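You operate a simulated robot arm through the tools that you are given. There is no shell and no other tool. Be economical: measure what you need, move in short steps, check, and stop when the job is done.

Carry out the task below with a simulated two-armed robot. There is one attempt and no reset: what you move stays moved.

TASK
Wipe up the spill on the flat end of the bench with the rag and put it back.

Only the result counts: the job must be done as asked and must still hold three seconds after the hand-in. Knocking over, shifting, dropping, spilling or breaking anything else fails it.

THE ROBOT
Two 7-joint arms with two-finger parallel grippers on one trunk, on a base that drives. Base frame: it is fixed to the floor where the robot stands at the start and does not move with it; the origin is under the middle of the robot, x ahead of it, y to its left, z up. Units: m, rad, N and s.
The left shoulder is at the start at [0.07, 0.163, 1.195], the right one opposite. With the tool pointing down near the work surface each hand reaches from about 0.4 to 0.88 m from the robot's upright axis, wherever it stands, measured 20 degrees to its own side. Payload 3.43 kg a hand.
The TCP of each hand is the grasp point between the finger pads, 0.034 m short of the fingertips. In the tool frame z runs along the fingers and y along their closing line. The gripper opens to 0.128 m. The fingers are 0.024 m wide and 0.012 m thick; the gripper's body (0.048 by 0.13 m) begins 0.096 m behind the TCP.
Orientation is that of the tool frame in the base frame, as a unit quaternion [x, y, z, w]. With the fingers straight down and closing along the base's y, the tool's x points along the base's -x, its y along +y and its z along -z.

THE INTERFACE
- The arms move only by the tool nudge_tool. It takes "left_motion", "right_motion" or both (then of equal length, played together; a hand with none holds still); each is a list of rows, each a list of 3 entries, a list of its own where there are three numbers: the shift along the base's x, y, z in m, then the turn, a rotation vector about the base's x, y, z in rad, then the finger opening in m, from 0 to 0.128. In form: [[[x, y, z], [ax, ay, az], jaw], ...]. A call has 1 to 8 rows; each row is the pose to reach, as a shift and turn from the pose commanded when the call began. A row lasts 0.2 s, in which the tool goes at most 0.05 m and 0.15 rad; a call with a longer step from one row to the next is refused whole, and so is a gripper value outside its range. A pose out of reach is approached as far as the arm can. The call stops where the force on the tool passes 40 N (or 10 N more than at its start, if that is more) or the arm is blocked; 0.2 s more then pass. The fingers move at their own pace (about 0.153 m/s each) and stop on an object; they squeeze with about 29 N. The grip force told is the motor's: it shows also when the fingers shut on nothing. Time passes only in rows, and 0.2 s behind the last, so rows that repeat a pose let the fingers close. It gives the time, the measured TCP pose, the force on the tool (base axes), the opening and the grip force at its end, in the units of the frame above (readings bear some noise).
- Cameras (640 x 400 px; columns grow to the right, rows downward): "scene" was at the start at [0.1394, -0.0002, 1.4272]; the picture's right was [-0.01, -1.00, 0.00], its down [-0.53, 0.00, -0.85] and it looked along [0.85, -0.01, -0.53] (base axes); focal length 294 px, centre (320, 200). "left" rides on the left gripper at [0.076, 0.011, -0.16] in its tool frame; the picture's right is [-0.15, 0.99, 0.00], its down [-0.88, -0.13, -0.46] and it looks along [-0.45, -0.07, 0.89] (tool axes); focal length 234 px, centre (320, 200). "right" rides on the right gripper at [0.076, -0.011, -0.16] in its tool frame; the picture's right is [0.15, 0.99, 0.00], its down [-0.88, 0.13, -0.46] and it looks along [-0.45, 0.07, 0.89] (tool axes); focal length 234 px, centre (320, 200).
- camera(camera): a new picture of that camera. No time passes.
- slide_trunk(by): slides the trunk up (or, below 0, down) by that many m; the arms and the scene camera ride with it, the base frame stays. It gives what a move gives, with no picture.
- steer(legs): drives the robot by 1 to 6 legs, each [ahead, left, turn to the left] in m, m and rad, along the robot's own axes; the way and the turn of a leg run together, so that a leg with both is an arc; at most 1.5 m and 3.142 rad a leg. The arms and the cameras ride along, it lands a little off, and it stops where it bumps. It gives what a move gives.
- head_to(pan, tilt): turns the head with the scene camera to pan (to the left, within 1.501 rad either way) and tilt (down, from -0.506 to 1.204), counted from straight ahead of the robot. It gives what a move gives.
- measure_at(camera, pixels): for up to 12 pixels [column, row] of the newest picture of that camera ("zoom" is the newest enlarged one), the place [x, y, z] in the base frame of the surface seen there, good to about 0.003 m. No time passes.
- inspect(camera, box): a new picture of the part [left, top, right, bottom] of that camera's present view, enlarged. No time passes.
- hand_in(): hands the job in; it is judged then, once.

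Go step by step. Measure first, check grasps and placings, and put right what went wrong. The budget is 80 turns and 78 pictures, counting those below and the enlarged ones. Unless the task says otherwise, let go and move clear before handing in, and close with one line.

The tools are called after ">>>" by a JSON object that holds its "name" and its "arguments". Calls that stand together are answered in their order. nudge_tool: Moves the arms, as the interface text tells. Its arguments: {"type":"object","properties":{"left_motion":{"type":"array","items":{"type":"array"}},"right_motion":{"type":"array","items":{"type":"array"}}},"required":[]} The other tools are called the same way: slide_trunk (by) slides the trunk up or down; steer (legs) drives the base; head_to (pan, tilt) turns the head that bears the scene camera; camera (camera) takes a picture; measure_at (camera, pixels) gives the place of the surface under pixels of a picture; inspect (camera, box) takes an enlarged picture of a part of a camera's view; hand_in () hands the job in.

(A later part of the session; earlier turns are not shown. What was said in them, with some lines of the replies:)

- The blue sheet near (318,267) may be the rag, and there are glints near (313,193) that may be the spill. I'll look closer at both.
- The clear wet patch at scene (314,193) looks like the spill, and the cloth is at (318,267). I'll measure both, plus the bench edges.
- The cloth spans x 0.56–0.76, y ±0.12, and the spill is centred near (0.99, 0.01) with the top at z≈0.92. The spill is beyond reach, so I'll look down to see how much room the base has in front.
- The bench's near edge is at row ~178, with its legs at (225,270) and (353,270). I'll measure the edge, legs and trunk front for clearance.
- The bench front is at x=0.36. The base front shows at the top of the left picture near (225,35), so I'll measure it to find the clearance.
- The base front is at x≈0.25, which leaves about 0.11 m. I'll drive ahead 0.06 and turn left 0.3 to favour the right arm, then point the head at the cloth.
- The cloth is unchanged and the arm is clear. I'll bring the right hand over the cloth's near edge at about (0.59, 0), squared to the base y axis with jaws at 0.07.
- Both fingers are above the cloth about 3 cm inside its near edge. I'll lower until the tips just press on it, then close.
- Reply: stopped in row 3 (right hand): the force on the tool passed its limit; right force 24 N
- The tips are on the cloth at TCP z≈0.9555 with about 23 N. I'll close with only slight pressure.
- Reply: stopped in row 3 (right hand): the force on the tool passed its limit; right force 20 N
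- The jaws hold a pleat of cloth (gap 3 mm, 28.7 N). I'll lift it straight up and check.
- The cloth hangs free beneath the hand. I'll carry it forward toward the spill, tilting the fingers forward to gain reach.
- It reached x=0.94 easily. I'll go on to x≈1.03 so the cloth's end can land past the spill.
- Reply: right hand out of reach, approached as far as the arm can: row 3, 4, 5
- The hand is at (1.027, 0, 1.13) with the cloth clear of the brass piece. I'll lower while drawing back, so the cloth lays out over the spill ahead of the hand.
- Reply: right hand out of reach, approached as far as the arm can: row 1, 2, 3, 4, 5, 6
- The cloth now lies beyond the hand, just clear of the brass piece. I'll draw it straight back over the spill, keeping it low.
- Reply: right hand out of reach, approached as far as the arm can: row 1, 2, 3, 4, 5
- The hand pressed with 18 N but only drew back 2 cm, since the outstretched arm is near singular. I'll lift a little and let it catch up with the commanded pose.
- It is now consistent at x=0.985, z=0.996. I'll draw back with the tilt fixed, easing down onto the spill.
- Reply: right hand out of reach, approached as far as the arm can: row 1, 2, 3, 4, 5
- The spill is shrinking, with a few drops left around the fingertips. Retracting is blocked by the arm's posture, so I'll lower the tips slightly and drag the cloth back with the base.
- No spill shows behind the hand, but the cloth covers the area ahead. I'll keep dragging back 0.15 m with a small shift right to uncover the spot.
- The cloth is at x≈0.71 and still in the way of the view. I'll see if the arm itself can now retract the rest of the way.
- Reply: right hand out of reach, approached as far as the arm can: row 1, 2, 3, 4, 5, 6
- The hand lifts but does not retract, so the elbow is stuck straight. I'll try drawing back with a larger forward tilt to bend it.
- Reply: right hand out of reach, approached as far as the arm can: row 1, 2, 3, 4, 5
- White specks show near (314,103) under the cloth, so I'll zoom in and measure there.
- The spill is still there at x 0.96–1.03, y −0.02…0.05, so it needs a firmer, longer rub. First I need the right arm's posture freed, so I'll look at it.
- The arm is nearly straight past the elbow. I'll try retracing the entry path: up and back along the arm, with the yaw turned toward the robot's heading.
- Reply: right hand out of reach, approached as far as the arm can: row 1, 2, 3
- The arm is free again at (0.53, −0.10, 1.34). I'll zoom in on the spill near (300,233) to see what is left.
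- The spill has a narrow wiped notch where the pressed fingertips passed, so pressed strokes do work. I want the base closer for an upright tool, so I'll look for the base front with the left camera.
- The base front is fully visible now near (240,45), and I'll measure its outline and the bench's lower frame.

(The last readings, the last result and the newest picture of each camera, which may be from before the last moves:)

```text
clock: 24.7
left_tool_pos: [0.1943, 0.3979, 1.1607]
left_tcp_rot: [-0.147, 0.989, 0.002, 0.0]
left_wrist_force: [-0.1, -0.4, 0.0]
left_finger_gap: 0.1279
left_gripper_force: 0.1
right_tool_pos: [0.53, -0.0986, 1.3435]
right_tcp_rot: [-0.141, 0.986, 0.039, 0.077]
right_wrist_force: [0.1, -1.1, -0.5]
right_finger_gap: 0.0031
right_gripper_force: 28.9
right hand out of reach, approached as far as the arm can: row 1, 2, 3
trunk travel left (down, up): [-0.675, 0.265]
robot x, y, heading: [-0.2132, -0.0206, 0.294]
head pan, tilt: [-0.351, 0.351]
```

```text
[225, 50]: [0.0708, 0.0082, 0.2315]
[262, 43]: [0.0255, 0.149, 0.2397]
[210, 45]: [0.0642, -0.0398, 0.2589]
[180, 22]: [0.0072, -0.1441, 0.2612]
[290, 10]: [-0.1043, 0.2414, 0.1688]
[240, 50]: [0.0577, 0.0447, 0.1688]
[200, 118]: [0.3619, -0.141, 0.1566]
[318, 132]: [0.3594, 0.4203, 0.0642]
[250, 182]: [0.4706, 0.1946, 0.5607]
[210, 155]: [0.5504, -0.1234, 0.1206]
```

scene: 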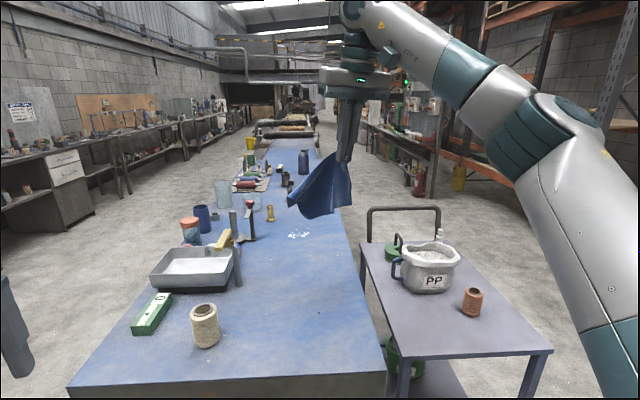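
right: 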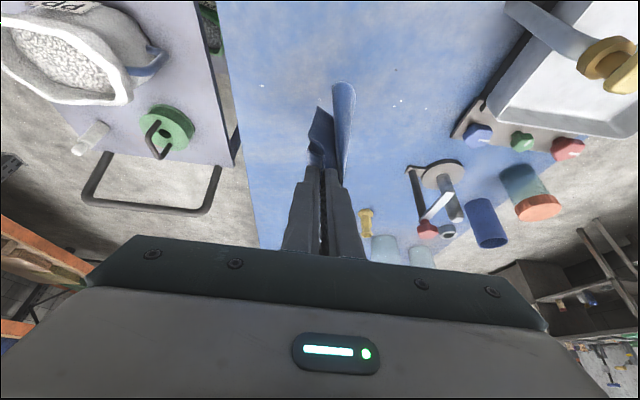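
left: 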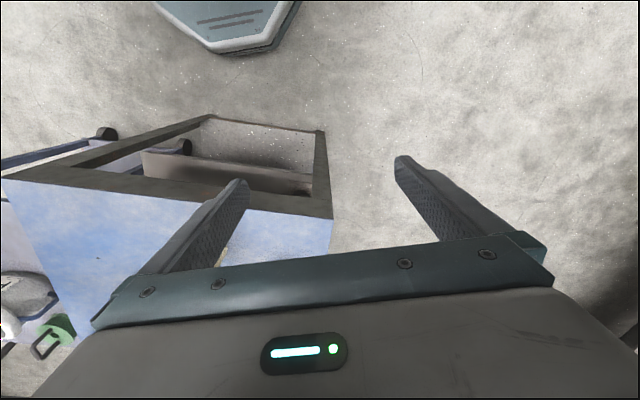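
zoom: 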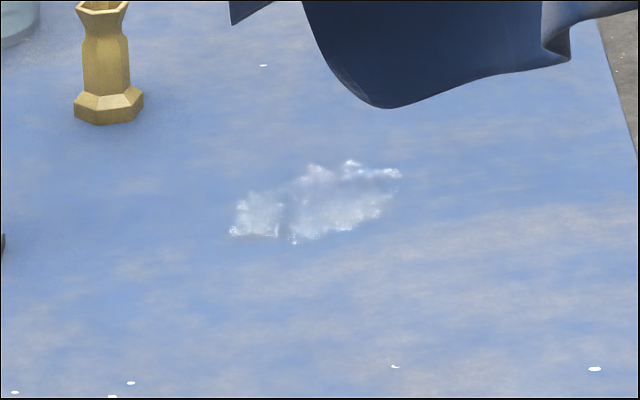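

The base front reaches about 0.29 m from its axis, so x≈0.058 is the closest safe spot. Turning further left brings the right shoulder about 5 cm nearer, so I'll turn first and then drive in.

>>> {"name": "steer", "arguments": {"legs": [[0, 0, 0.6]]}}

>>> {"name": "head_to", "arguments": {"pan": -0.85, "tilt": 0.65}}

>>> {"name": "camera", "arguments": {"camera": "scene"}}

```text
clock: 26.7
left_tool_pos: [-0.1143, 0.5572, 1.158]
left_tcp_rot: [-0.434, 0.901, 0.0, -0.001]
left_wrist_force: [0.5, 0.2, 0.7]
left_finger_gap: 0.1278
left_gripper_force: 0.1
right_tool_pos: [0.4412, 0.3411, 1.3425]
right_tcp_rot: [-0.427, 0.9, 0.058, 0.063]
right_wrist_force: [1.0, 0.2, -0.7]
right_finger_gap: 0.0027
right_gripper_force: 29.1
trunk travel left (down, up): [-0.675, 0.265]
robot x, y, heading: [-0.2097, -0.0203, 0.898]
head pan, tilt: [-0.351, 0.351]
```

```text
clock: 27.7
left_tool_pos: [-0.1149, 0.558, 1.1576]
left_tcp_rot: [-0.434, 0.901, 0.0, -0.001]
left_wrist_force: [-0.1, 1.5, -0.6]
left_finger_gap: 0.1281
left_gripper_force: 0.0
right_tool_pos: [0.4418, 0.3404, 1.3432]
right_tcp_rot: [-0.427, 0.9, 0.057, 0.062]
right_wrist_force: [-0.4, -0.5, 0.2]
right_finger_gap: 0.0032
right_gripper_force: 28.5
trunk travel left (down, up): [-0.675, 0.265]
robot x, y, heading: [-0.2073, -0.0195, 0.898]
head pan, tilt: [-0.85, 0.649]
```

```text
38 pictures are left
```

scene: 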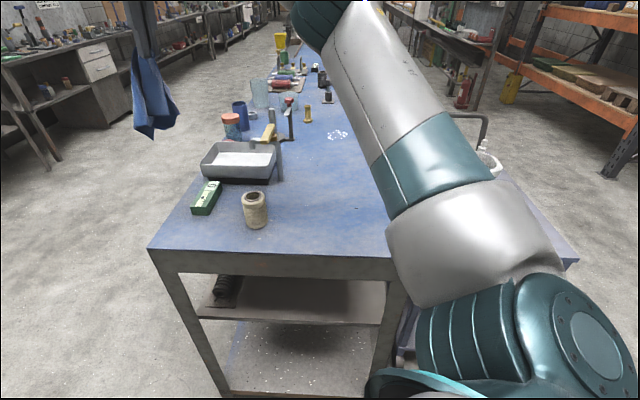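

All is clear. I'll now drive in 0.265 m toward the bench, with the cloth passing high above the tray.

>>> {"name": "steer", "arguments": {"legs": [[0.18, -0.195, 0]]}}

>>> {"name": "nudge_tool", "arguments": {"right_motion": [[[0.02, -0.045, 0.0], [0, 0, -0.14], 0.0], [[0.04, -0.09, 0.0], [0, 0, -0.28], 0.0], [[0.06, -0.135, 0.0], [0, 0, -0.42], 0.0], [[0.08, -0.18, 0.0], [0, 0, -0.56], 0.0], [[0.09, -0.225, -0.01], [0, 0, -0.7], 0.0], [[0.09, -0.27, -0.02], [0, 0, -0.8], 0.0], [[0.09, -0.315, -0.03], [0, 0, -0.9], 0.0], [[0.09, -0.35, -0.06], [0, 0, -0.9], 0.0]]}}

>>> {"name": "camera", "arguments": {"camera": "scene"}}

```text
clock: 29.6
left_tool_pos: [0.1448, 0.5772, 1.1585]
left_tcp_rot: [-0.436, 0.9, 0.0, 0.0]
left_wrist_force: [0.0, 0.1, 0.8]
left_finger_gap: 0.1282
left_gripper_force: 0.1
right_tool_pos: [0.7008, 0.3614, 1.3419]
right_tcp_rot: [-0.429, 0.899, 0.059, 0.063]
right_wrist_force: [-0.4, 0.4, 0.8]
right_finger_gap: 0.003
right_gripper_force: 29.4
trunk travel left (down, up): [-0.675, 0.265]
robot x, y, heading: [0.051, -0.0013, 0.9]
head pan, tilt: [-0.85, 0.649]
```

```text
clock: 31.4
left_tool_pos: [0.1469, 0.5741, 1.1601]
left_tcp_rot: [-0.436, 0.9, 0.0, 0.0]
left_wrist_force: [1.1, -0.1, 0.4]
left_finger_gap: 0.1281
left_gripper_force: 0.0
right_tool_pos: [0.7934, 0.0093, 1.2796]
right_tcp_rot: [0.005, 0.996, 0.027, 0.081]
right_wrist_force: [0.3, -0.6, -1.2]
right_finger_gap: 0.0031
right_gripper_force: 28.8
trunk travel left (down, up): [-0.675, 0.265]
robot x, y, heading: [0.0528, 0.0025, 0.902]
head pan, tilt: [-0.85, 0.649]
```

```text
37 pictures are left
```

scene: 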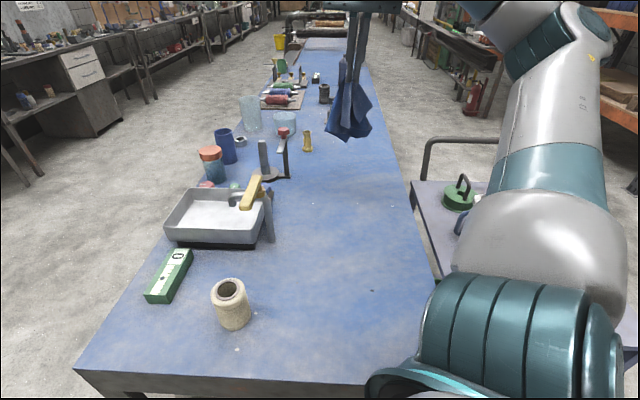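

The arm is well posed with its elbow bent. I'll carry the cloth over the spill and lower it straight down so that it bunches under the fingertips.

>>> {"name": "nudge_tool", "arguments": {"right_motion": [[[0.03, 0, -0.035], [-0.02, 0, 0], 0.0], [[0.06, 0, -0.07], [-0.04, 0, 0], 0.0], [[0.09, 0, -0.105], [-0.05, 0, 0], 0.0], [[0.12, 0, -0.14], [-0.05, 0, 0], 0.0], [[0.15, 0, -0.175], [-0.05, 0, 0], 0.0], [[0.175, 0, -0.21], [-0.05, 0, 0], 0.0], [[0.19, 0, -0.25], [-0.05, 0, 0], 0.0], [[0.19, 0, -0.29], [-0.05, 0, 0], 0.0]]}}

>>> {"name": "camera", "arguments": {"camera": "right"}}

>>> {"name": "inspect", "arguments": {"camera": "scene", "box": [270, 80, 430, 190]}}

```text
clock: 33.1
left_tool_pos: [0.1456, 0.5763, 1.1576]
left_tcp_rot: [-0.436, 0.9, 0.0, -0.001]
left_wrist_force: [0.5, -0.1, -0.3]
left_finger_gap: 0.1281
left_gripper_force: 0.1
right_tool_pos: [0.9817, 0.0106, 0.9922]
right_tcp_rot: [0.002, 0.997, 0.002, 0.081]
right_wrist_force: [0.4, -0.3, -0.5]
right_finger_gap: 0.003
right_gripper_force: 28.5
trunk travel left (down, up): [-0.675, 0.265]
robot x, y, heading: [0.0507, 0.0013, 0.9]
head pan, tilt: [-0.85, 0.649]
```

```text
36 pictures are left
```

right: 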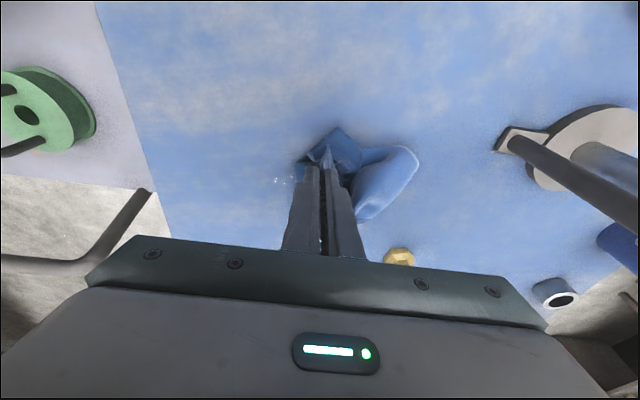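

```text
3.64 times, centred on (350, 135) of scene
```

zoom: 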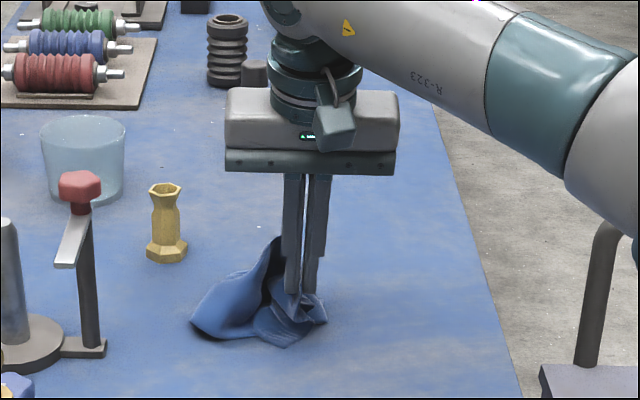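

The cloth is bunched right on the spill. I'll press down and scrub with strokes across it.

>>> {"name": "nudge_tool", "arguments": {"right_motion": [[[0, 0, -0.018], [0, 0, 0], 0.0], [[0, 0, -0.029], [0, 0, 0], 0.0], [[0, -0.045, -0.029], [0, 0, 0], 0.0], [[0.02, -0.045, -0.029], [0, 0, 0], 0.0], [[0.02, 0.0, -0.029], [0, 0, 0], 0.0], [[0.02, 0.045, -0.029], [0, 0, 0], 0.0], [[-0.01, 0.045, -0.029], [0, 0, 0], 0.0], [[-0.01, 0.0, -0.029], [0, 0, 0], 0.0]]}}

>>> {"name": "camera", "arguments": {"camera": "right"}}

```text
clock: 35.0
left_tool_pos: [0.1438, 0.5747, 1.16]
left_tcp_rot: [-0.436, 0.9, 0.001, 0.001]
left_wrist_force: [0.2, 0.5, -0.3]
left_finger_gap: 0.1279
left_gripper_force: 0.0
right_tool_pos: [0.9705, 0.0105, 0.9638]
right_tcp_rot: [0.002, 0.997, 0.001, 0.082]
right_wrist_force: [0.4, -0.2, 0.8]
right_finger_gap: 0.0026
right_gripper_force: 28.8
trunk travel left (down, up): [-0.675, 0.265]
robot x, y, heading: [0.0506, 0.0002, 0.903]
head pan, tilt: [-0.85, 0.649]
```

```text
34 pictures are left
```

right: 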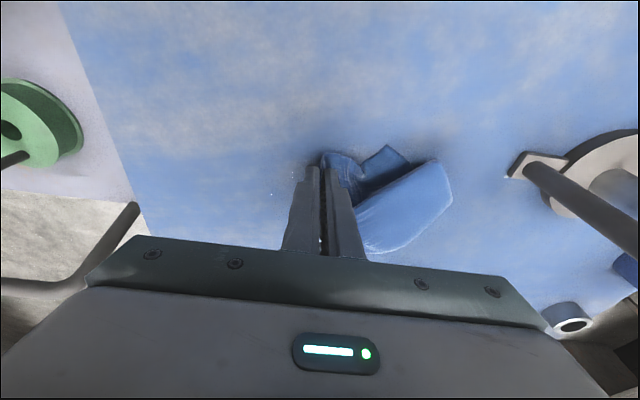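

The strokes ran with no contact force. Before pressing lower, I'll check the cloth's clearance to the brass piece and the spill state.

>>> {"name": "inspect", "arguments": {"camera": "scene", "box": [270, 80, 430, 190]}}

>>> {"name": "measure_at", "arguments": {"camera": "right", "pixels": [[446, 190], [380, 248], [385, 150], [430, 165]]}}

```text
3.64 times, centred on (350, 135) of scene
```

zoom: 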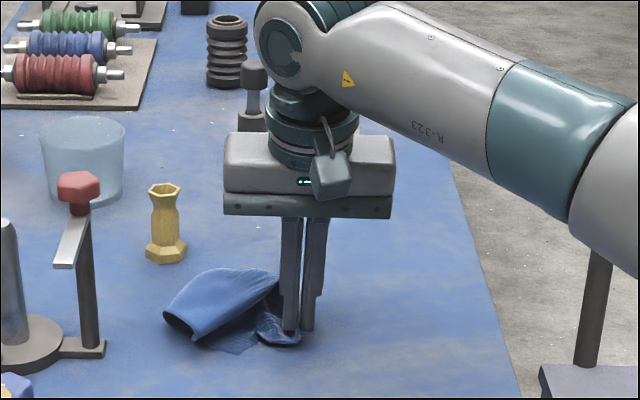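

```text
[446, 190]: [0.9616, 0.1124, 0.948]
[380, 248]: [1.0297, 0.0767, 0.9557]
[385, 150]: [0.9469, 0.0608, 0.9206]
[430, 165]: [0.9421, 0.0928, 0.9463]
```

The cloth has swung to the left (to y≈0.11). I'll press lower and drag right, so the trailing cloth sweeps across the spill.

>>> {"name": "nudge_tool", "arguments": {"right_motion": [[[0.01, 0, -0.007], [0, 0, 0], 0.0], [[0.015, -0.03, -0.008], [0, 0, 0], 0.0], [[0.015, -0.06, -0.008], [0, 0, 0], 0.0], [[0.015, -0.09, -0.008], [0, 0, 0], 0.0], [[0.015, -0.12, -0.008], [0, 0, 0], 0.0]]}}

>>> {"name": "camera", "arguments": {"camera": "right"}}

>>> {"name": "inspect", "arguments": {"camera": "scene", "box": [270, 80, 430, 190]}}

```text
clock: 36.1
left_tool_pos: [0.1429, 0.5765, 1.1581]
left_tcp_rot: [-0.436, 0.9, -0.001, 0.001]
left_wrist_force: [-0.2, -0.4, -0.1]
left_finger_gap: 0.1279
left_gripper_force: 0.0
right_tool_pos: [0.9851, -0.1107, 0.9578]
right_tcp_rot: [0.002, 0.997, 0.002, 0.083]
right_wrist_force: [-0.1, 3.9, 15.3]
right_finger_gap: 0.003
right_gripper_force: 28.3
trunk travel left (down, up): [-0.675, 0.265]
robot x, y, heading: [0.0513, 0.0011, 0.904]
head pan, tilt: [-0.85, 0.649]
```

```text
32 pictures are left
```

right: 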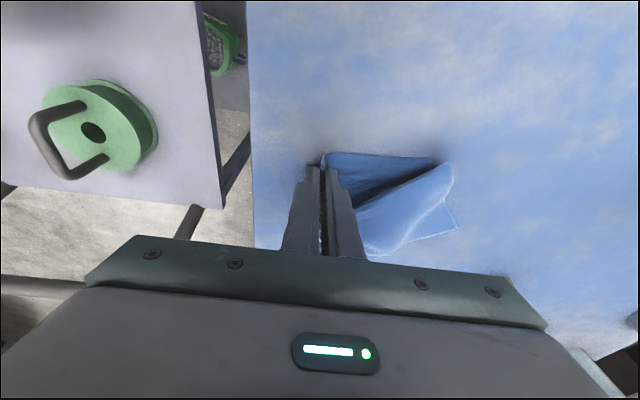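

```text
3.64 times, centred on (350, 135) of scene
```

zoom: 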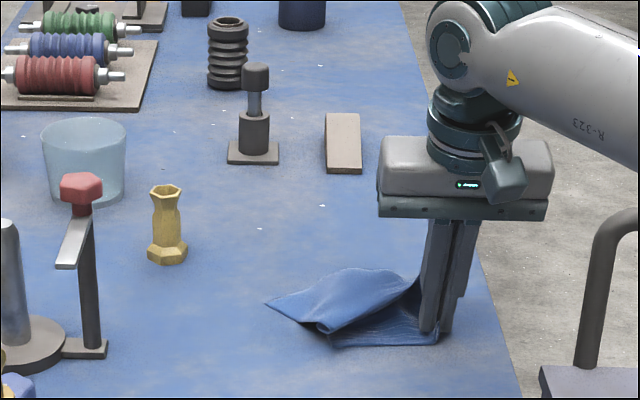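

The pressed sweep worked (15 N) and the spill's left part is now exposed. I'll zoom tightly on it.

>>> {"name": "inspect", "arguments": {"camera": "scene", "box": [310, 145, 370, 185]}}

>>> {"name": "inspect", "arguments": {"camera": "right", "box": [360, 100, 560, 270]}}

```text
10.00 times, centred on (340, 165) of scene
```

zoom: 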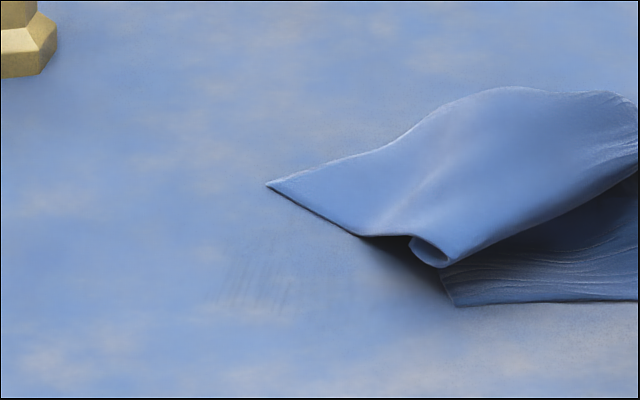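

```text
2.35 times, centred on (460, 185) of right
```

zoom: 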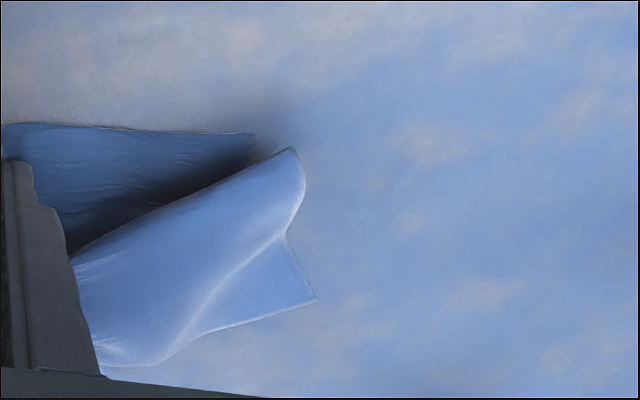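

The spill is mostly gone, with only faint streaks near scene (334,173). I'll measure them for a second pass.

>>> {"name": "measure_at", "arguments": {"camera": "scene", "pixels": [[334, 173], [331, 175], [344, 173]]}}

>>> {"name": "nudge_tool", "arguments": {"right_motion": [[[0, 0.0, 0.04], [0, 0, 0], 0.0], [[0, 0.03, 0.075], [0, 0, 0], 0.0], [[0, 0.07, 0.1], [0, 0, 0], 0.0], [[-0.01, 0.115, 0.11], [0, 0, 0], 0.0], [[-0.02, 0.15, 0.09], [0, 0, 0], 0.0], [[-0.025, 0.165, 0.05], [0, 0, 0], 0.0], [[-0.025, 0.165, 0.015], [0, 0, 0], 0.0]]}}

>>> {"name": "camera", "arguments": {"camera": "right"}}

```text
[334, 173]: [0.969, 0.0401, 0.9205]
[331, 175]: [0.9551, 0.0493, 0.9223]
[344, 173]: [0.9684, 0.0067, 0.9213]
```

```text
clock: 37.8
left_tool_pos: [0.1447, 0.5761, 1.1575]
left_tcp_rot: [-0.437, 0.9, 0.0, -0.001]
left_wrist_force: [-0.2, -0.5, 0.4]
left_finger_gap: 0.1281
left_gripper_force: 0.1
right_tool_pos: [0.964, 0.0581, 0.9694]
right_tcp_rot: [0.003, 0.997, 0.002, 0.081]
right_wrist_force: [0.4, -0.9, 0.8]
right_finger_gap: 0.0031
right_gripper_force: 29.1
trunk travel left (down, up): [-0.675, 0.265]
robot x, y, heading: [0.0504, -0.0009, 0.905]
head pan, tilt: [-0.85, 0.649]
```

```text
28 pictures are left
```

right: 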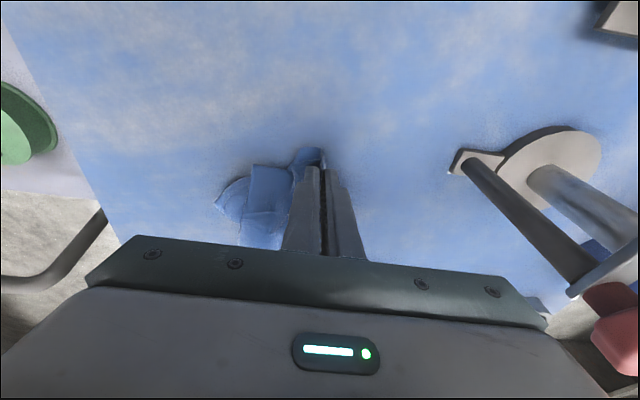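

The cloth lies just right of the hand, on the streaks. I'll press and scrub zigzag over the whole patch.

>>> {"name": "nudge_tool", "arguments": {"right_motion": [[[0, 0, -0.012], [0, 0, 0], 0.0], [[0, -0.035, -0.012], [0, 0, 0], 0.0], [[0, -0.07, -0.012], [0, 0, 0], 0.0], [[0, -0.105, -0.012], [0, 0, 0], 0.0], [[0.025, -0.105, -0.012], [0, 0, 0], 0.0], [[0.025, -0.06, -0.012], [0, 0, 0], 0.0], [[0.025, -0.02, -0.012], [0, 0, 0], 0.0], [[0.04, -0.02, -0.012], [0, 0, 0], 0.0]]}}

>>> {"name": "nudge_tool", "arguments": {"right_motion": [[[0, -0.04, 0], [0, 0, 0], 0.0], [[0, -0.08, 0], [0, 0, 0], 0.0], [[-0.02, -0.1, 0], [0, 0, 0], 0.0], [[-0.05, -0.07, 0], [0, 0, 0], 0.0], [[-0.05, -0.03, 0], [0, 0, 0], 0.0], [[-0.02, -0.05, 0], [0, 0, 0], 0.0], [[-0.02, -0.1, 0], [0, 0, 0], 0.0], [[-0.02, -0.14, 0], [0, 0, 0], 0.0]]}}

>>> {"name": "camera", "arguments": {"camera": "scene"}}

>>> {"name": "camera", "arguments": {"camera": "right"}}

```text
clock: 39.5
left_tool_pos: [0.1441, 0.5762, 1.1588]
left_tcp_rot: [-0.436, 0.9, 0.0, 0.0]
left_wrist_force: [-0.2, -0.8, -0.4]
left_finger_gap: 0.1282
left_gripper_force: 0.0
right_tool_pos: [1.0006, 0.0366, 0.96]
right_tcp_rot: [0.003, 0.997, 0.0, 0.082]
right_wrist_force: [-2.6, 1.4, 5.1]
right_finger_gap: 0.0026
right_gripper_force: 29.3
trunk travel left (down, up): [-0.675, 0.265]
robot x, y, heading: [0.0524, 0.0009, 0.905]
head pan, tilt: [-0.85, 0.649]
```

```text
clock: 41.4
left_tool_pos: [0.1443, 0.5759, 1.1584]
left_tcp_rot: [-0.436, 0.9, -0.001, 0.0]
left_wrist_force: [-0.4, -0.1, 0.3]
left_finger_gap: 0.128
left_gripper_force: 0.0
right_tool_pos: [0.9807, -0.1036, 0.9605]
right_tcp_rot: [0.002, 0.997, 0.001, 0.082]
right_wrist_force: [0.2, -0.7, 1.1]
right_finger_gap: 0.0027
right_gripper_force: 28.6
trunk travel left (down, up): [-0.675, 0.265]
robot x, y, heading: [0.05, -0.004, 0.906]
head pan, tilt: [-0.85, 0.649]
```

```text
27 pictures are left
```

scene: 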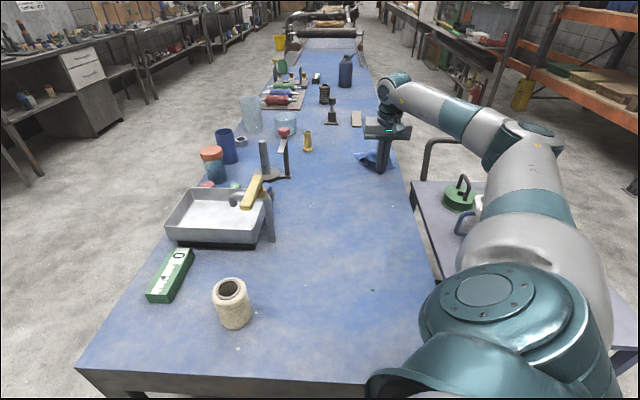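

```text
26 pictures are left
```

right: 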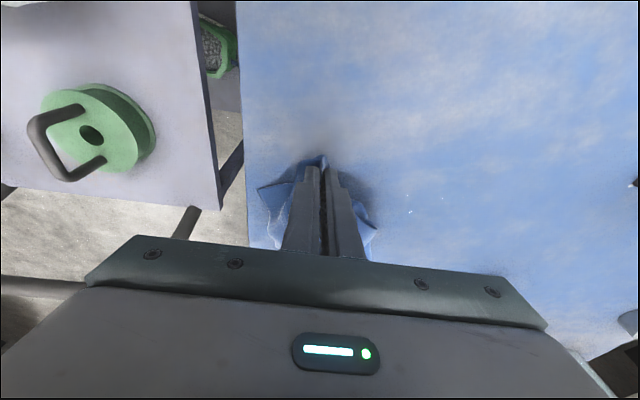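

The patch is mostly bare now, with tiny specks near right-camera (410,212) and (440,197). I'll zoom and measure from both views.

>>> {"name": "inspect", "arguments": {"camera": "scene", "box": [310, 145, 370, 185]}}

>>> {"name": "inspect", "arguments": {"camera": "right", "box": [360, 150, 520, 250]}}

>>> {"name": "measure_at", "arguments": {"camera": "right", "pixels": [[410, 213], [440, 197], [418, 210]]}}

```text
10.00 times, centred on (340, 165) of scene
```

zoom: 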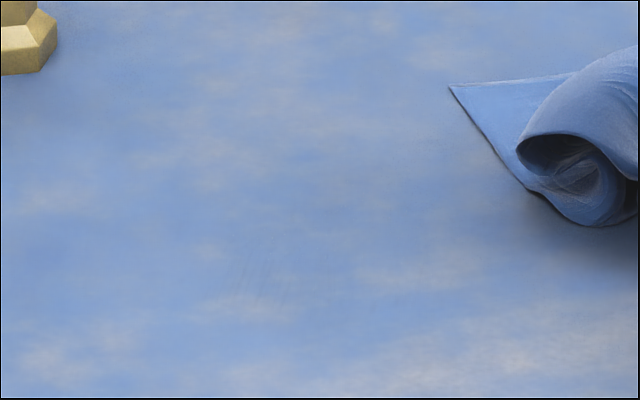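

```text
4.00 times, centred on (440, 200) of right
```

zoom: 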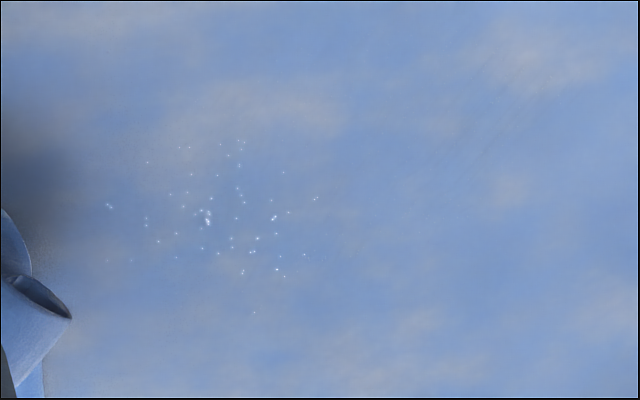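

```text
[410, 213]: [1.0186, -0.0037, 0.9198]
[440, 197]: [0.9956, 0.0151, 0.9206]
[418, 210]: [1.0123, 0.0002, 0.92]
```

Only tiny beads remain, at x 0.98–1.04, y −0.02…0.03. I'll make further pressed strokes a little farther out.

>>> {"name": "nudge_tool", "arguments": {"right_motion": [[[0.01, 0.03, -0.003], [0, -0.04, 0], 0.0], [[0.02, 0.07, -0.003], [0, -0.08, 0], 0.0], [[0.02, 0.11, -0.003], [0, -0.08, 0], 0.0], [[0.02, 0.145, -0.003], [0, -0.08, 0], 0.0], [[0.035, 0.145, -0.003], [0, -0.1, 0], 0.0], [[0.035, 0.11, -0.003], [0, -0.1, 0], 0.0], [[0.035, 0.07, -0.003], [0, -0.1, 0], 0.0], [[0.01, 0.07, -0.003], [0, -0.08, 0], 0.0]]}}

>>> {"name": "nudge_tool", "arguments": {"right_motion": [[[0, 0.04, 0], [0, 0, 0], 0.0], [[-0.015, 0.075, 0], [0, 0, 0], 0.0], [[-0.03, 0.075, 0], [0, 0, 0], 0.0], [[-0.03, 0.035, 0], [0, 0, 0], 0.0], [[-0.015, 0.0, 0], [0, 0, 0], 0.0], [[0, -0.045, 0], [0, 0, 0], 0.0], [[0, -0.08, 0], [0, 0, 0], 0.0]]}}

>>> {"name": "camera", "arguments": {"camera": "right"}}

>>> {"name": "inspect", "arguments": {"camera": "scene", "box": [310, 145, 370, 185]}}

```text
clock: 43.1
left_tool_pos: [0.1431, 0.5766, 1.1586]
left_tcp_rot: [-0.436, 0.9, -0.001, 0.0]
left_wrist_force: [-0.4, 0.1, -0.1]
left_finger_gap: 0.1281
left_gripper_force: 0.0
right_tool_pos: [0.9916, -0.0342, 0.9582]
right_tcp_rot: [0.003, 0.992, 0.0, 0.124]
right_wrist_force: [6.9, -0.8, 17.8]
right_finger_gap: 0.0029
right_gripper_force: 29.2
trunk travel left (down, up): [-0.675, 0.265]
robot x, y, heading: [0.0541, 0.0014, 0.905]
head pan, tilt: [-0.85, 0.649]
```

```text
clock: 44.8
left_tool_pos: [0.1418, 0.5771, 1.1582]
left_tcp_rot: [-0.436, 0.9, -0.001, 0.001]
left_wrist_force: [-0.3, -0.3, 0.5]
left_finger_gap: 0.1277
left_gripper_force: 0.0
right_tool_pos: [0.9897, -0.1143, 0.958]
right_tcp_rot: [0.002, 0.992, 0.001, 0.123]
right_wrist_force: [0.2, 7.7, 25.6]
right_finger_gap: 0.003
right_gripper_force: 29.0
trunk travel left (down, up): [-0.675, 0.265]
robot x, y, heading: [0.0508, -0.0009, 0.908]
head pan, tilt: [-0.85, 0.649]
```

```text
23 pictures are left
```

right: 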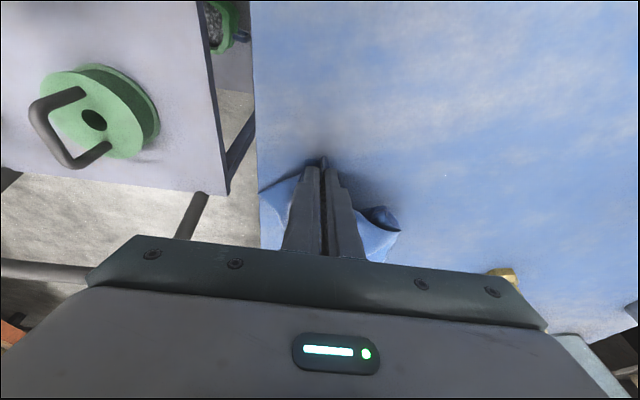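

```text
10.00 times, centred on (340, 165) of scene
```

zoom: 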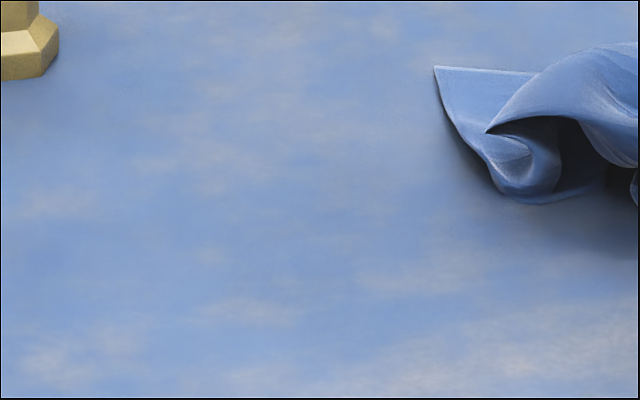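

>>> {"name": "inspect", "arguments": {"camera": "right", "box": [370, 130, 530, 240]}}

>>> {"name": "measure_at", "arguments": {"camera": "right", "pixels": [[445, 176], [395, 225]]}}

```text
3.64 times, centred on (450, 185) of right
```

zoom: 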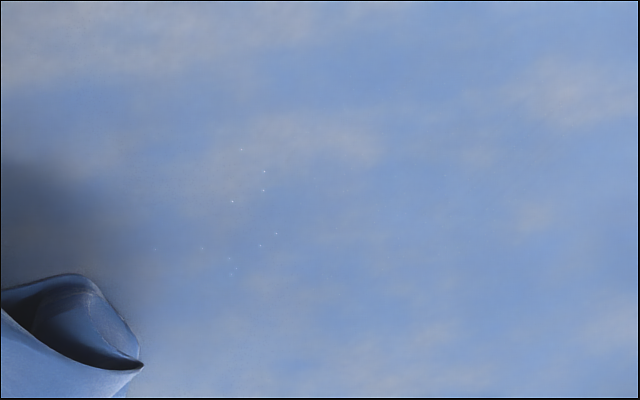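

```text
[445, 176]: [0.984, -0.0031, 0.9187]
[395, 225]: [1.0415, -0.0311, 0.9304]
```

Just a dozen pin-prick specks remain around (0.98–1.01, 0). One more set of pressed strokes follows.

>>> {"name": "nudge_tool", "arguments": {"right_motion": [[[0, 0.04, 0], [0, 0, 0], 0.0], [[0, 0.08, 0], [0, 0, 0], 0.0], [[0, 0.12, 0], [0, 0, 0], 0.0], [[0, 0.16, 0], [0, 0, 0], 0.0], [[-0.015, 0.16, 0], [0, 0, 0], 0.0], [[-0.015, 0.12, 0], [0, 0, 0], 0.0], [[-0.015, 0.08, 0], [0, 0, 0], 0.0], [[0.015, 0.08, 0], [0, 0, 0], 0.0]]}}

>>> {"name": "nudge_tool", "arguments": {"right_motion": [[[0, 0.04, 0], [0, 0, 0], 0.0], [[0, 0.075, 0], [0, 0, 0], 0.0], [[-0.02, 0.05, 0], [0, 0, 0], 0.0], [[-0.04, 0.05, 0], [0, 0, 0], 0.0], [[-0.04, 0.01, 0], [0, 0, 0], 0.0], [[-0.02, -0.03, 0], [0, 0, 0], 0.0], [[-0.02, -0.07, 0], [0, 0, 0], 0.0]]}}

>>> {"name": "inspect", "arguments": {"camera": "right", "box": [370, 130, 530, 240]}}

```text
clock: 46.5
left_tool_pos: [0.1417, 0.5778, 1.1579]
left_tcp_rot: [-0.436, 0.9, -0.002, 0.001]
left_wrist_force: [0.0, 0.1, 0.2]
left_finger_gap: 0.1283
left_gripper_force: 0.0
right_tool_pos: [1.0042, -0.0359, 0.9581]
right_tcp_rot: [0.004, 0.993, -0.001, 0.122]
right_wrist_force: [-9.3, -1.2, 21.9]
right_finger_gap: 0.0032
right_gripper_force: 28.9
trunk travel left (down, up): [-0.675, 0.265]
robot x, y, heading: [0.0531, -0.0017, 0.902]
head pan, tilt: [-0.85, 0.649]
```

```text
clock: 48.1
left_tool_pos: [0.1435, 0.5756, 1.1601]
left_tcp_rot: [-0.436, 0.9, -0.001, 0.0]
left_wrist_force: [0.1, 0.6, 0.1]
left_finger_gap: 0.1281
left_gripper_force: 0.1
right_tool_pos: [0.9858, -0.106, 0.9582]
right_tcp_rot: [0.003, 0.993, 0.001, 0.12]
right_wrist_force: [0.2, 2.0, 8.0]
right_finger_gap: 0.003
right_gripper_force: 29.1
trunk travel left (down, up): [-0.675, 0.265]
robot x, y, heading: [0.0528, 0.0018, 0.902]
head pan, tilt: [-0.85, 0.649]
```

```text
3.64 times, centred on (450, 185) of right
```

zoom: 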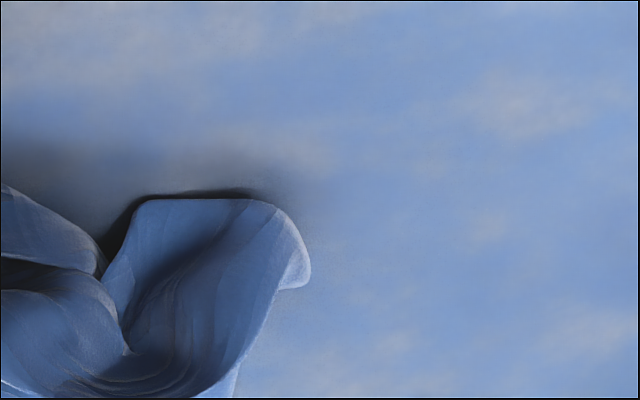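

The patch looks clean where it is visible. I'll lift the cloth and start carrying it back, then check the whole area.

>>> {"name": "nudge_tool", "arguments": {"right_motion": [[[-0.01, 0, 0.035], [0, 0.02, 0], 0.0], [[-0.02, 0, 0.075], [0, 0.04, 0], 0.0], [[-0.03, 0, 0.12], [0, 0.06, 0], 0.0], [[-0.04, 0, 0.16], [0, 0.08, 0], 0.0], [[-0.06, 0.01, 0.2], [0, 0.1, 0], 0.0], [[-0.1, 0.03, 0.21], [0, 0.13, 0], 0.0], [[-0.14, 0.05, 0.21], [0, 0.16, 0], 0.0], [[-0.18, 0.06, 0.21], [0, 0.2, 0], 0.0]]}}

>>> {"name": "camera", "arguments": {"camera": "right"}}

>>> {"name": "inspect", "arguments": {"camera": "scene", "box": [300, 130, 400, 195]}}

```text
clock: 50.0
left_tool_pos: [0.1471, 0.5758, 1.1585]
left_tcp_rot: [-0.435, 0.9, 0.0, -0.001]
left_wrist_force: [0.6, 1.8, -0.8]
left_finger_gap: 0.1279
left_gripper_force: 0.0
right_tool_pos: [0.8059, -0.0461, 1.138]
right_tcp_rot: [0.002, 0.999, -0.032, -0.005]
right_wrist_force: [1.1, -0.1, 4.1]
right_finger_gap: 0.0031
right_gripper_force: 29.0
trunk travel left (down, up): [-0.675, 0.265]
robot x, y, heading: [0.0525, 0.0015, 0.901]
head pan, tilt: [-0.85, 0.649]
```

```text
19 pictures are left
```

right: 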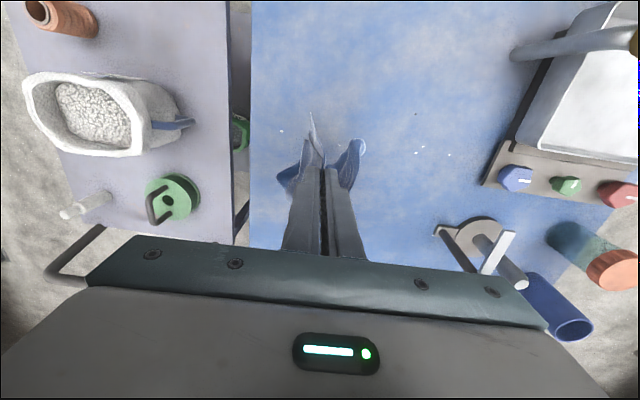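

```text
6.15 times, centred on (350, 162) of scene
```

zoom: 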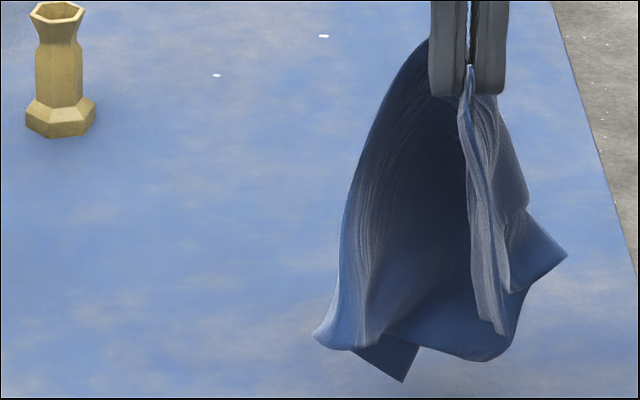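

The spill area looks clean between the brass piece and the cloth. I'll move the hand to y≈0 ahead of home and fix the slight roll.

>>> {"name": "nudge_tool", "arguments": {"right_motion": [[[-0.01, 0.02, 0.01], [0.03, 0, 0], 0.0], [[-0.02, 0.045, 0.01], [0.06, 0, 0], 0.0], [[-0.02, 0.045, 0.0], [0.06, 0, 0], 0.0]]}}

>>> {"name": "camera", "arguments": {"camera": "scene"}}

```text
clock: 50.8
left_tool_pos: [0.1451, 0.5754, 1.1589]
left_tcp_rot: [-0.436, 0.9, 0.0, 0.0]
left_wrist_force: [0.3, -0.6, 0.0]
left_finger_gap: 0.128
left_gripper_force: 0.1
right_tool_pos: [0.7868, 0.0015, 1.1672]
right_tcp_rot: [0.004, 0.999, 0.031, 0.021]
right_wrist_force: [0.3, -0.5, -0.4]
right_finger_gap: 0.0031
right_gripper_force: 28.9
trunk travel left (down, up): [-0.675, 0.265]
robot x, y, heading: [0.0477, -0.0027, 0.901]
head pan, tilt: [-0.85, 0.649]
```

```text
17 pictures are left
```

scene: 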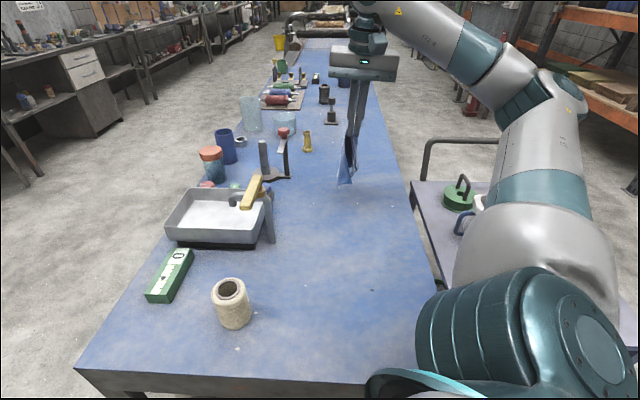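

The cloth hangs over its home. I'll lower while drawing back, so it lays out from x≈0.77 to the grip point at x≈0.587.

>>> {"name": "nudge_tool", "arguments": {"right_motion": [[[-0.005, 0, -0.04], [-0.03, 0, 0], 0.0], [[-0.015, 0, -0.075], [-0.06, 0.02, 0], 0.0], [[-0.045, 0, -0.105], [-0.06, 0.04, 0], 0.0], [[-0.08, 0, -0.135], [-0.06, 0.04, 0], 0.0], [[-0.115, 0, -0.16], [-0.06, 0.04, 0], 0.0], [[-0.15, 0, -0.183], [-0.06, 0.04, 0], 0.0], [[-0.18, 0, -0.198], [-0.06, 0.04, 0], 0.0], [[-0.205, 0, -0.205], [-0.06, 0.04, 0], 0.0]]}}

>>> {"name": "camera", "arguments": {"camera": "scene"}}

>>> {"name": "camera", "arguments": {"camera": "right"}}

```text
clock: 52.5
left_tool_pos: [0.1439, 0.5775, 1.1581]
left_tcp_rot: [-0.436, 0.9, 0.0, -0.001]
left_wrist_force: [0.0, 0.2, -0.7]
left_finger_gap: 0.1281
left_gripper_force: 0.0
right_tool_pos: [0.58, 0.0015, 0.9616]
right_tcp_rot: [0.004, 1.0, 0.0, 0.002]
right_wrist_force: [0.4, 0.6, 1.6]
right_finger_gap: 0.0027
right_gripper_force: 28.8
trunk travel left (down, up): [-0.675, 0.265]
robot x, y, heading: [0.0495, 0.0029, 0.902]
head pan, tilt: [-0.85, 0.649]
```

```text
16 pictures are left
```

scene: 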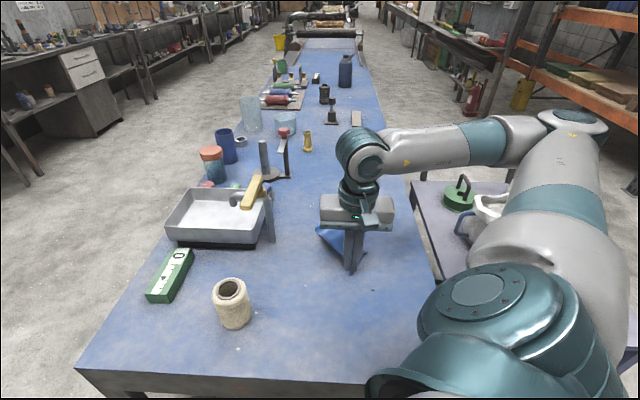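

```text
15 pictures are left
```

right: 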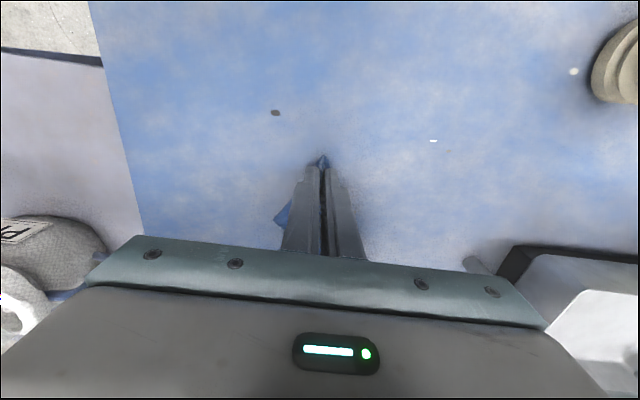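

The cloth lies ahead of the grip point at home. I'll release gently and lift away.

>>> {"name": "nudge_tool", "arguments": {"right_motion": [[[0, 0, 0], [0, 0, 0], 0.03], [[0, 0, 0], [0, 0, 0], 0.05], [[0, 0, 0.03], [0, 0, 0], 0.05], [[0, 0, 0.07], [0, 0, 0], 0.05], [[0, 0, 0.11], [0, 0, 0], 0.05], [[0, -0.03, 0.15], [0, 0, 0], 0.05], [[0, -0.07, 0.18], [0, 0, 0], 0.05], [[0, -0.11, 0.2], [0, 0, 0], 0.05]]}}

>>> {"name": "camera", "arguments": {"camera": "scene"}}

>>> {"name": "camera", "arguments": {"camera": "right"}}

```text
clock: 54.4
left_tool_pos: [0.1435, 0.5752, 1.1585]
left_tcp_rot: [-0.436, 0.9, 0.001, -0.001]
left_wrist_force: [-0.6, 0.4, 0.4]
left_finger_gap: 0.128
left_gripper_force: 0.1
right_tool_pos: [0.5809, -0.1072, 1.1628]
right_tcp_rot: [0.003, 1.0, 0.001, 0.002]
right_wrist_force: [0.1, 0.0, 0.2]
right_finger_gap: 0.05
right_gripper_force: 0.1
trunk travel left (down, up): [-0.675, 0.265]
robot x, y, heading: [0.0544, -0.001, 0.904]
head pan, tilt: [-0.85, 0.649]
```

```text
14 pictures are left
```

scene: 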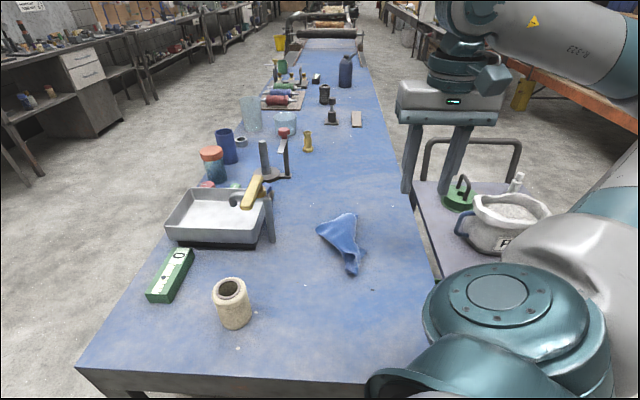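

```text
13 pictures are left
```

right: 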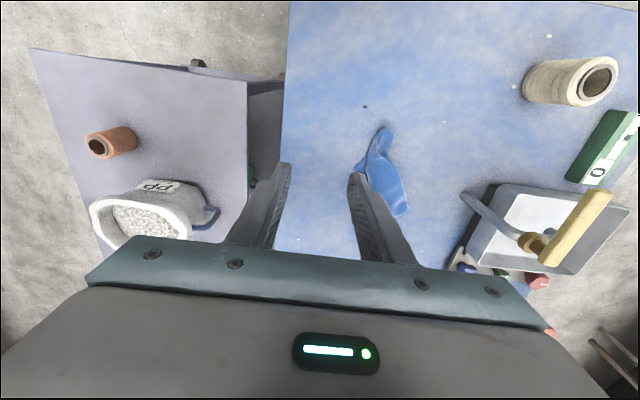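

The rag is back on its spot, folded. I'll check its position against the original and zoom in on the spill site.

>>> {"name": "measure_at", "arguments": {"camera": "scene", "pixels": [[318, 231], [356, 213], [364, 255], [352, 272], [341, 235], [350, 250]]}}

>>> {"name": "inspect", "arguments": {"camera": "scene", "box": [300, 130, 400, 195]}}

>>> {"name": "inspect", "arguments": {"camera": "scene", "box": [290, 190, 400, 285]}}

```text
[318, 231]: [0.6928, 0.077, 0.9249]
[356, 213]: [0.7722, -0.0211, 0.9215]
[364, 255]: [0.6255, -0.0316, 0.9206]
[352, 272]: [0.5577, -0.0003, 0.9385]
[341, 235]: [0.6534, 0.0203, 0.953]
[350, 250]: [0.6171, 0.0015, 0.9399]
```

```text
6.15 times, centred on (350, 162) of scene
```

zoom: 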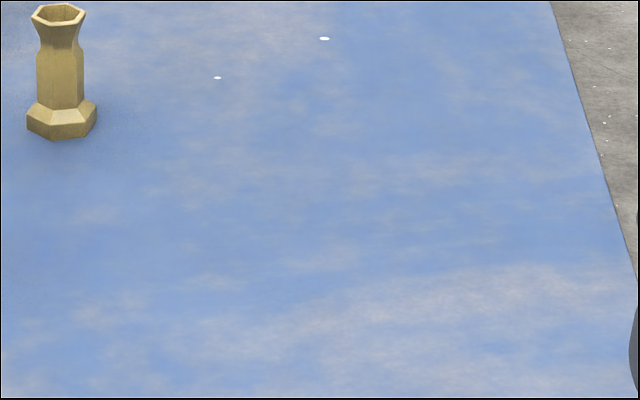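

```text
4.21 times, centred on (345, 238) of scene
```

zoom: 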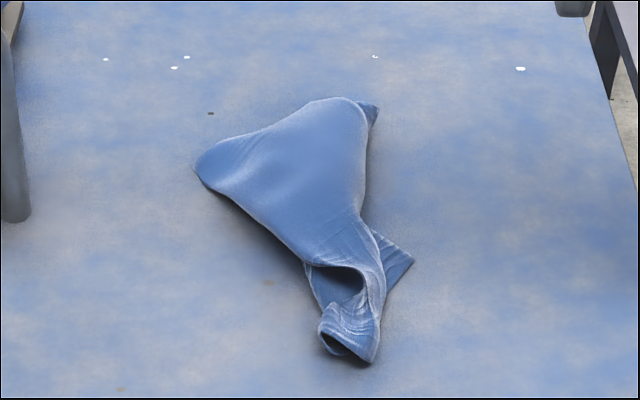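

The rag is centred at about (0.655, 0.015), matching its original place, and the scene view shows the spill gone. The last beads were only visible up close, so I'll fly the empty hand over for a check.

>>> {"name": "nudge_tool", "arguments": {"right_motion": [[[0.045, 0, 0], [0, 0, 0], 0.05], [[0.09, 0, 0], [0, 0, 0], 0.05], [[0.135, 0, 0], [0, 0, 0], 0.05], [[0.18, 0, 0], [0, 0, 0], 0.05], [[0.225, 0, -0.02], [0, -0.04, 0], 0.05], [[0.27, 0, -0.04], [0, -0.08, 0], 0.05], [[0.315, 0, -0.06], [0, -0.12, 0], 0.05], [[0.36, 0, -0.08], [0, -0.16, 0], 0.05]]}}

>>> {"name": "nudge_tool", "arguments": {"right_motion": [[[0.02, 0, -0.04], [0, -0.03, 0], 0.05], [[0.03, 0, -0.08], [0, -0.06, 0], 0.05], [[0.035, 0, -0.105], [0, -0.08, 0], 0.05]]}}

>>> {"name": "inspect", "arguments": {"camera": "right", "box": [370, 130, 530, 240]}}

>>> {"name": "camera", "arguments": {"camera": "right"}}

```text
clock: 56.1
left_tool_pos: [0.1468, 0.5766, 1.1584]
left_tcp_rot: [-0.435, 0.9, 0.0, -0.001]
left_wrist_force: [0.1, -0.3, -0.2]
left_finger_gap: 0.128
left_gripper_force: 0.0
right_tool_pos: [0.944, -0.1097, 1.0792]
right_tcp_rot: [0.004, 0.997, 0.0, 0.081]
right_wrist_force: [0.5, 0.1, 0.0]
right_finger_gap: 0.0498
right_gripper_force: 0.0
trunk travel left (down, up): [-0.675, 0.265]
robot x, y, heading: [0.048, 0.0003, 0.906]
head pan, tilt: [-0.85, 0.649]
```

```text
clock: 57.0
left_tool_pos: [0.1451, 0.5769, 1.16]
left_tcp_rot: [-0.436, 0.9, 0.001, -0.001]
left_wrist_force: [-0.5, -0.7, -0.7]
left_finger_gap: 0.1279
left_gripper_force: 0.1
right_tool_pos: [0.9765, -0.1098, 0.9742]
right_tcp_rot: [0.002, 0.993, 0.001, 0.121]
right_wrist_force: [0.2, 0.6, 1.0]
right_finger_gap: 0.05
right_gripper_force: 0.0
trunk travel left (down, up): [-0.675, 0.265]
robot x, y, heading: [0.0531, 0.0018, 0.902]
head pan, tilt: [-0.85, 0.649]
```

```text
3.64 times, centred on (450, 185) of right
```

zoom: 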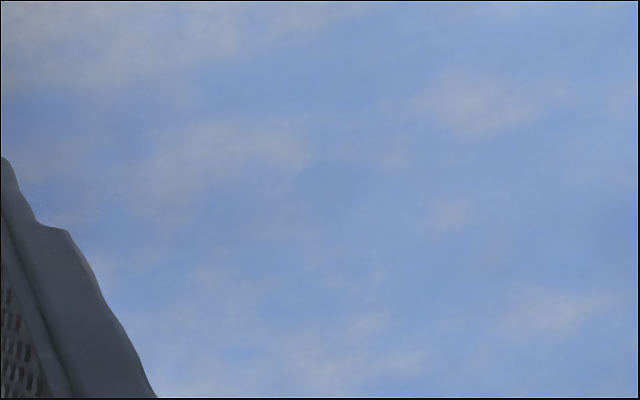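

```text
9 pictures are left
```

right: 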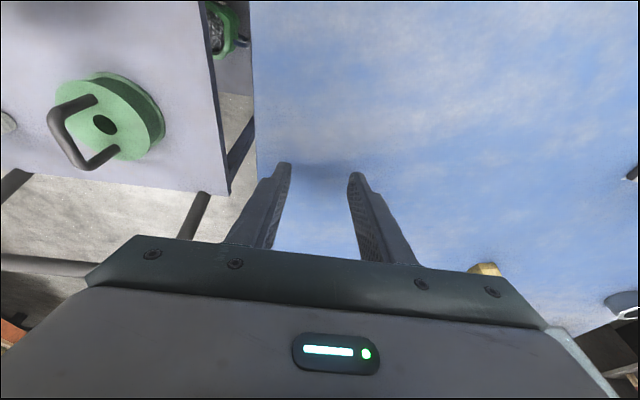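

The close view shows the patch completely clean. I'll raise the hand clear and hand in.

>>> {"name": "nudge_tool", "arguments": {"right_motion": [[[-0.01, 0, 0.04], [0, 0, 0], 0.05], [[-0.02, 0, 0.08], [0, 0, 0], 0.05], [[-0.03, 0, 0.12], [0, 0, 0], 0.05], [[-0.04, 0, 0.16], [0, 0, 0], 0.05], [[-0.05, 0, 0.19], [0, 0, 0], 0.05]]}}

>>> {"name": "camera", "arguments": {"camera": "scene"}}

>>> {"name": "hand_in", "arguments": {}}

```text
clock: 58.1
left_tool_pos: [0.1449, 0.5762, 1.1588]
left_tcp_rot: [-0.436, 0.9, -0.001, 0.0]
left_wrist_force: [0.2, -0.7, -0.6]
left_finger_gap: 0.1281
left_gripper_force: 0.1
right_tool_pos: [0.9276, -0.109, 1.1645]
right_tcp_rot: [0.003, 0.993, 0.001, 0.121]
right_wrist_force: [-1.0, 0.1, 1.1]
right_finger_gap: 0.05
right_gripper_force: 0.1
trunk travel left (down, up): [-0.675, 0.265]
robot x, y, heading: [0.0487, 0.0006, 0.897]
head pan, tilt: [-0.85, 0.649]
```

```text
8 pictures are left
```

scene: 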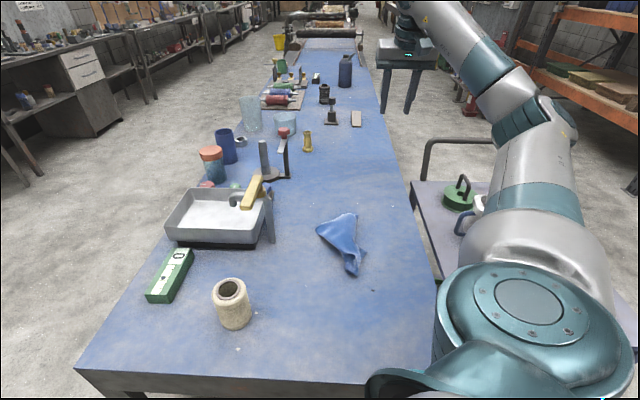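

```text
The job is handed in.
```

The spill is wiped up and a close-up view shows the spot clean; the rag is back in its original place, though crumpled rather than laid flat, and nothing else looked disturbed.
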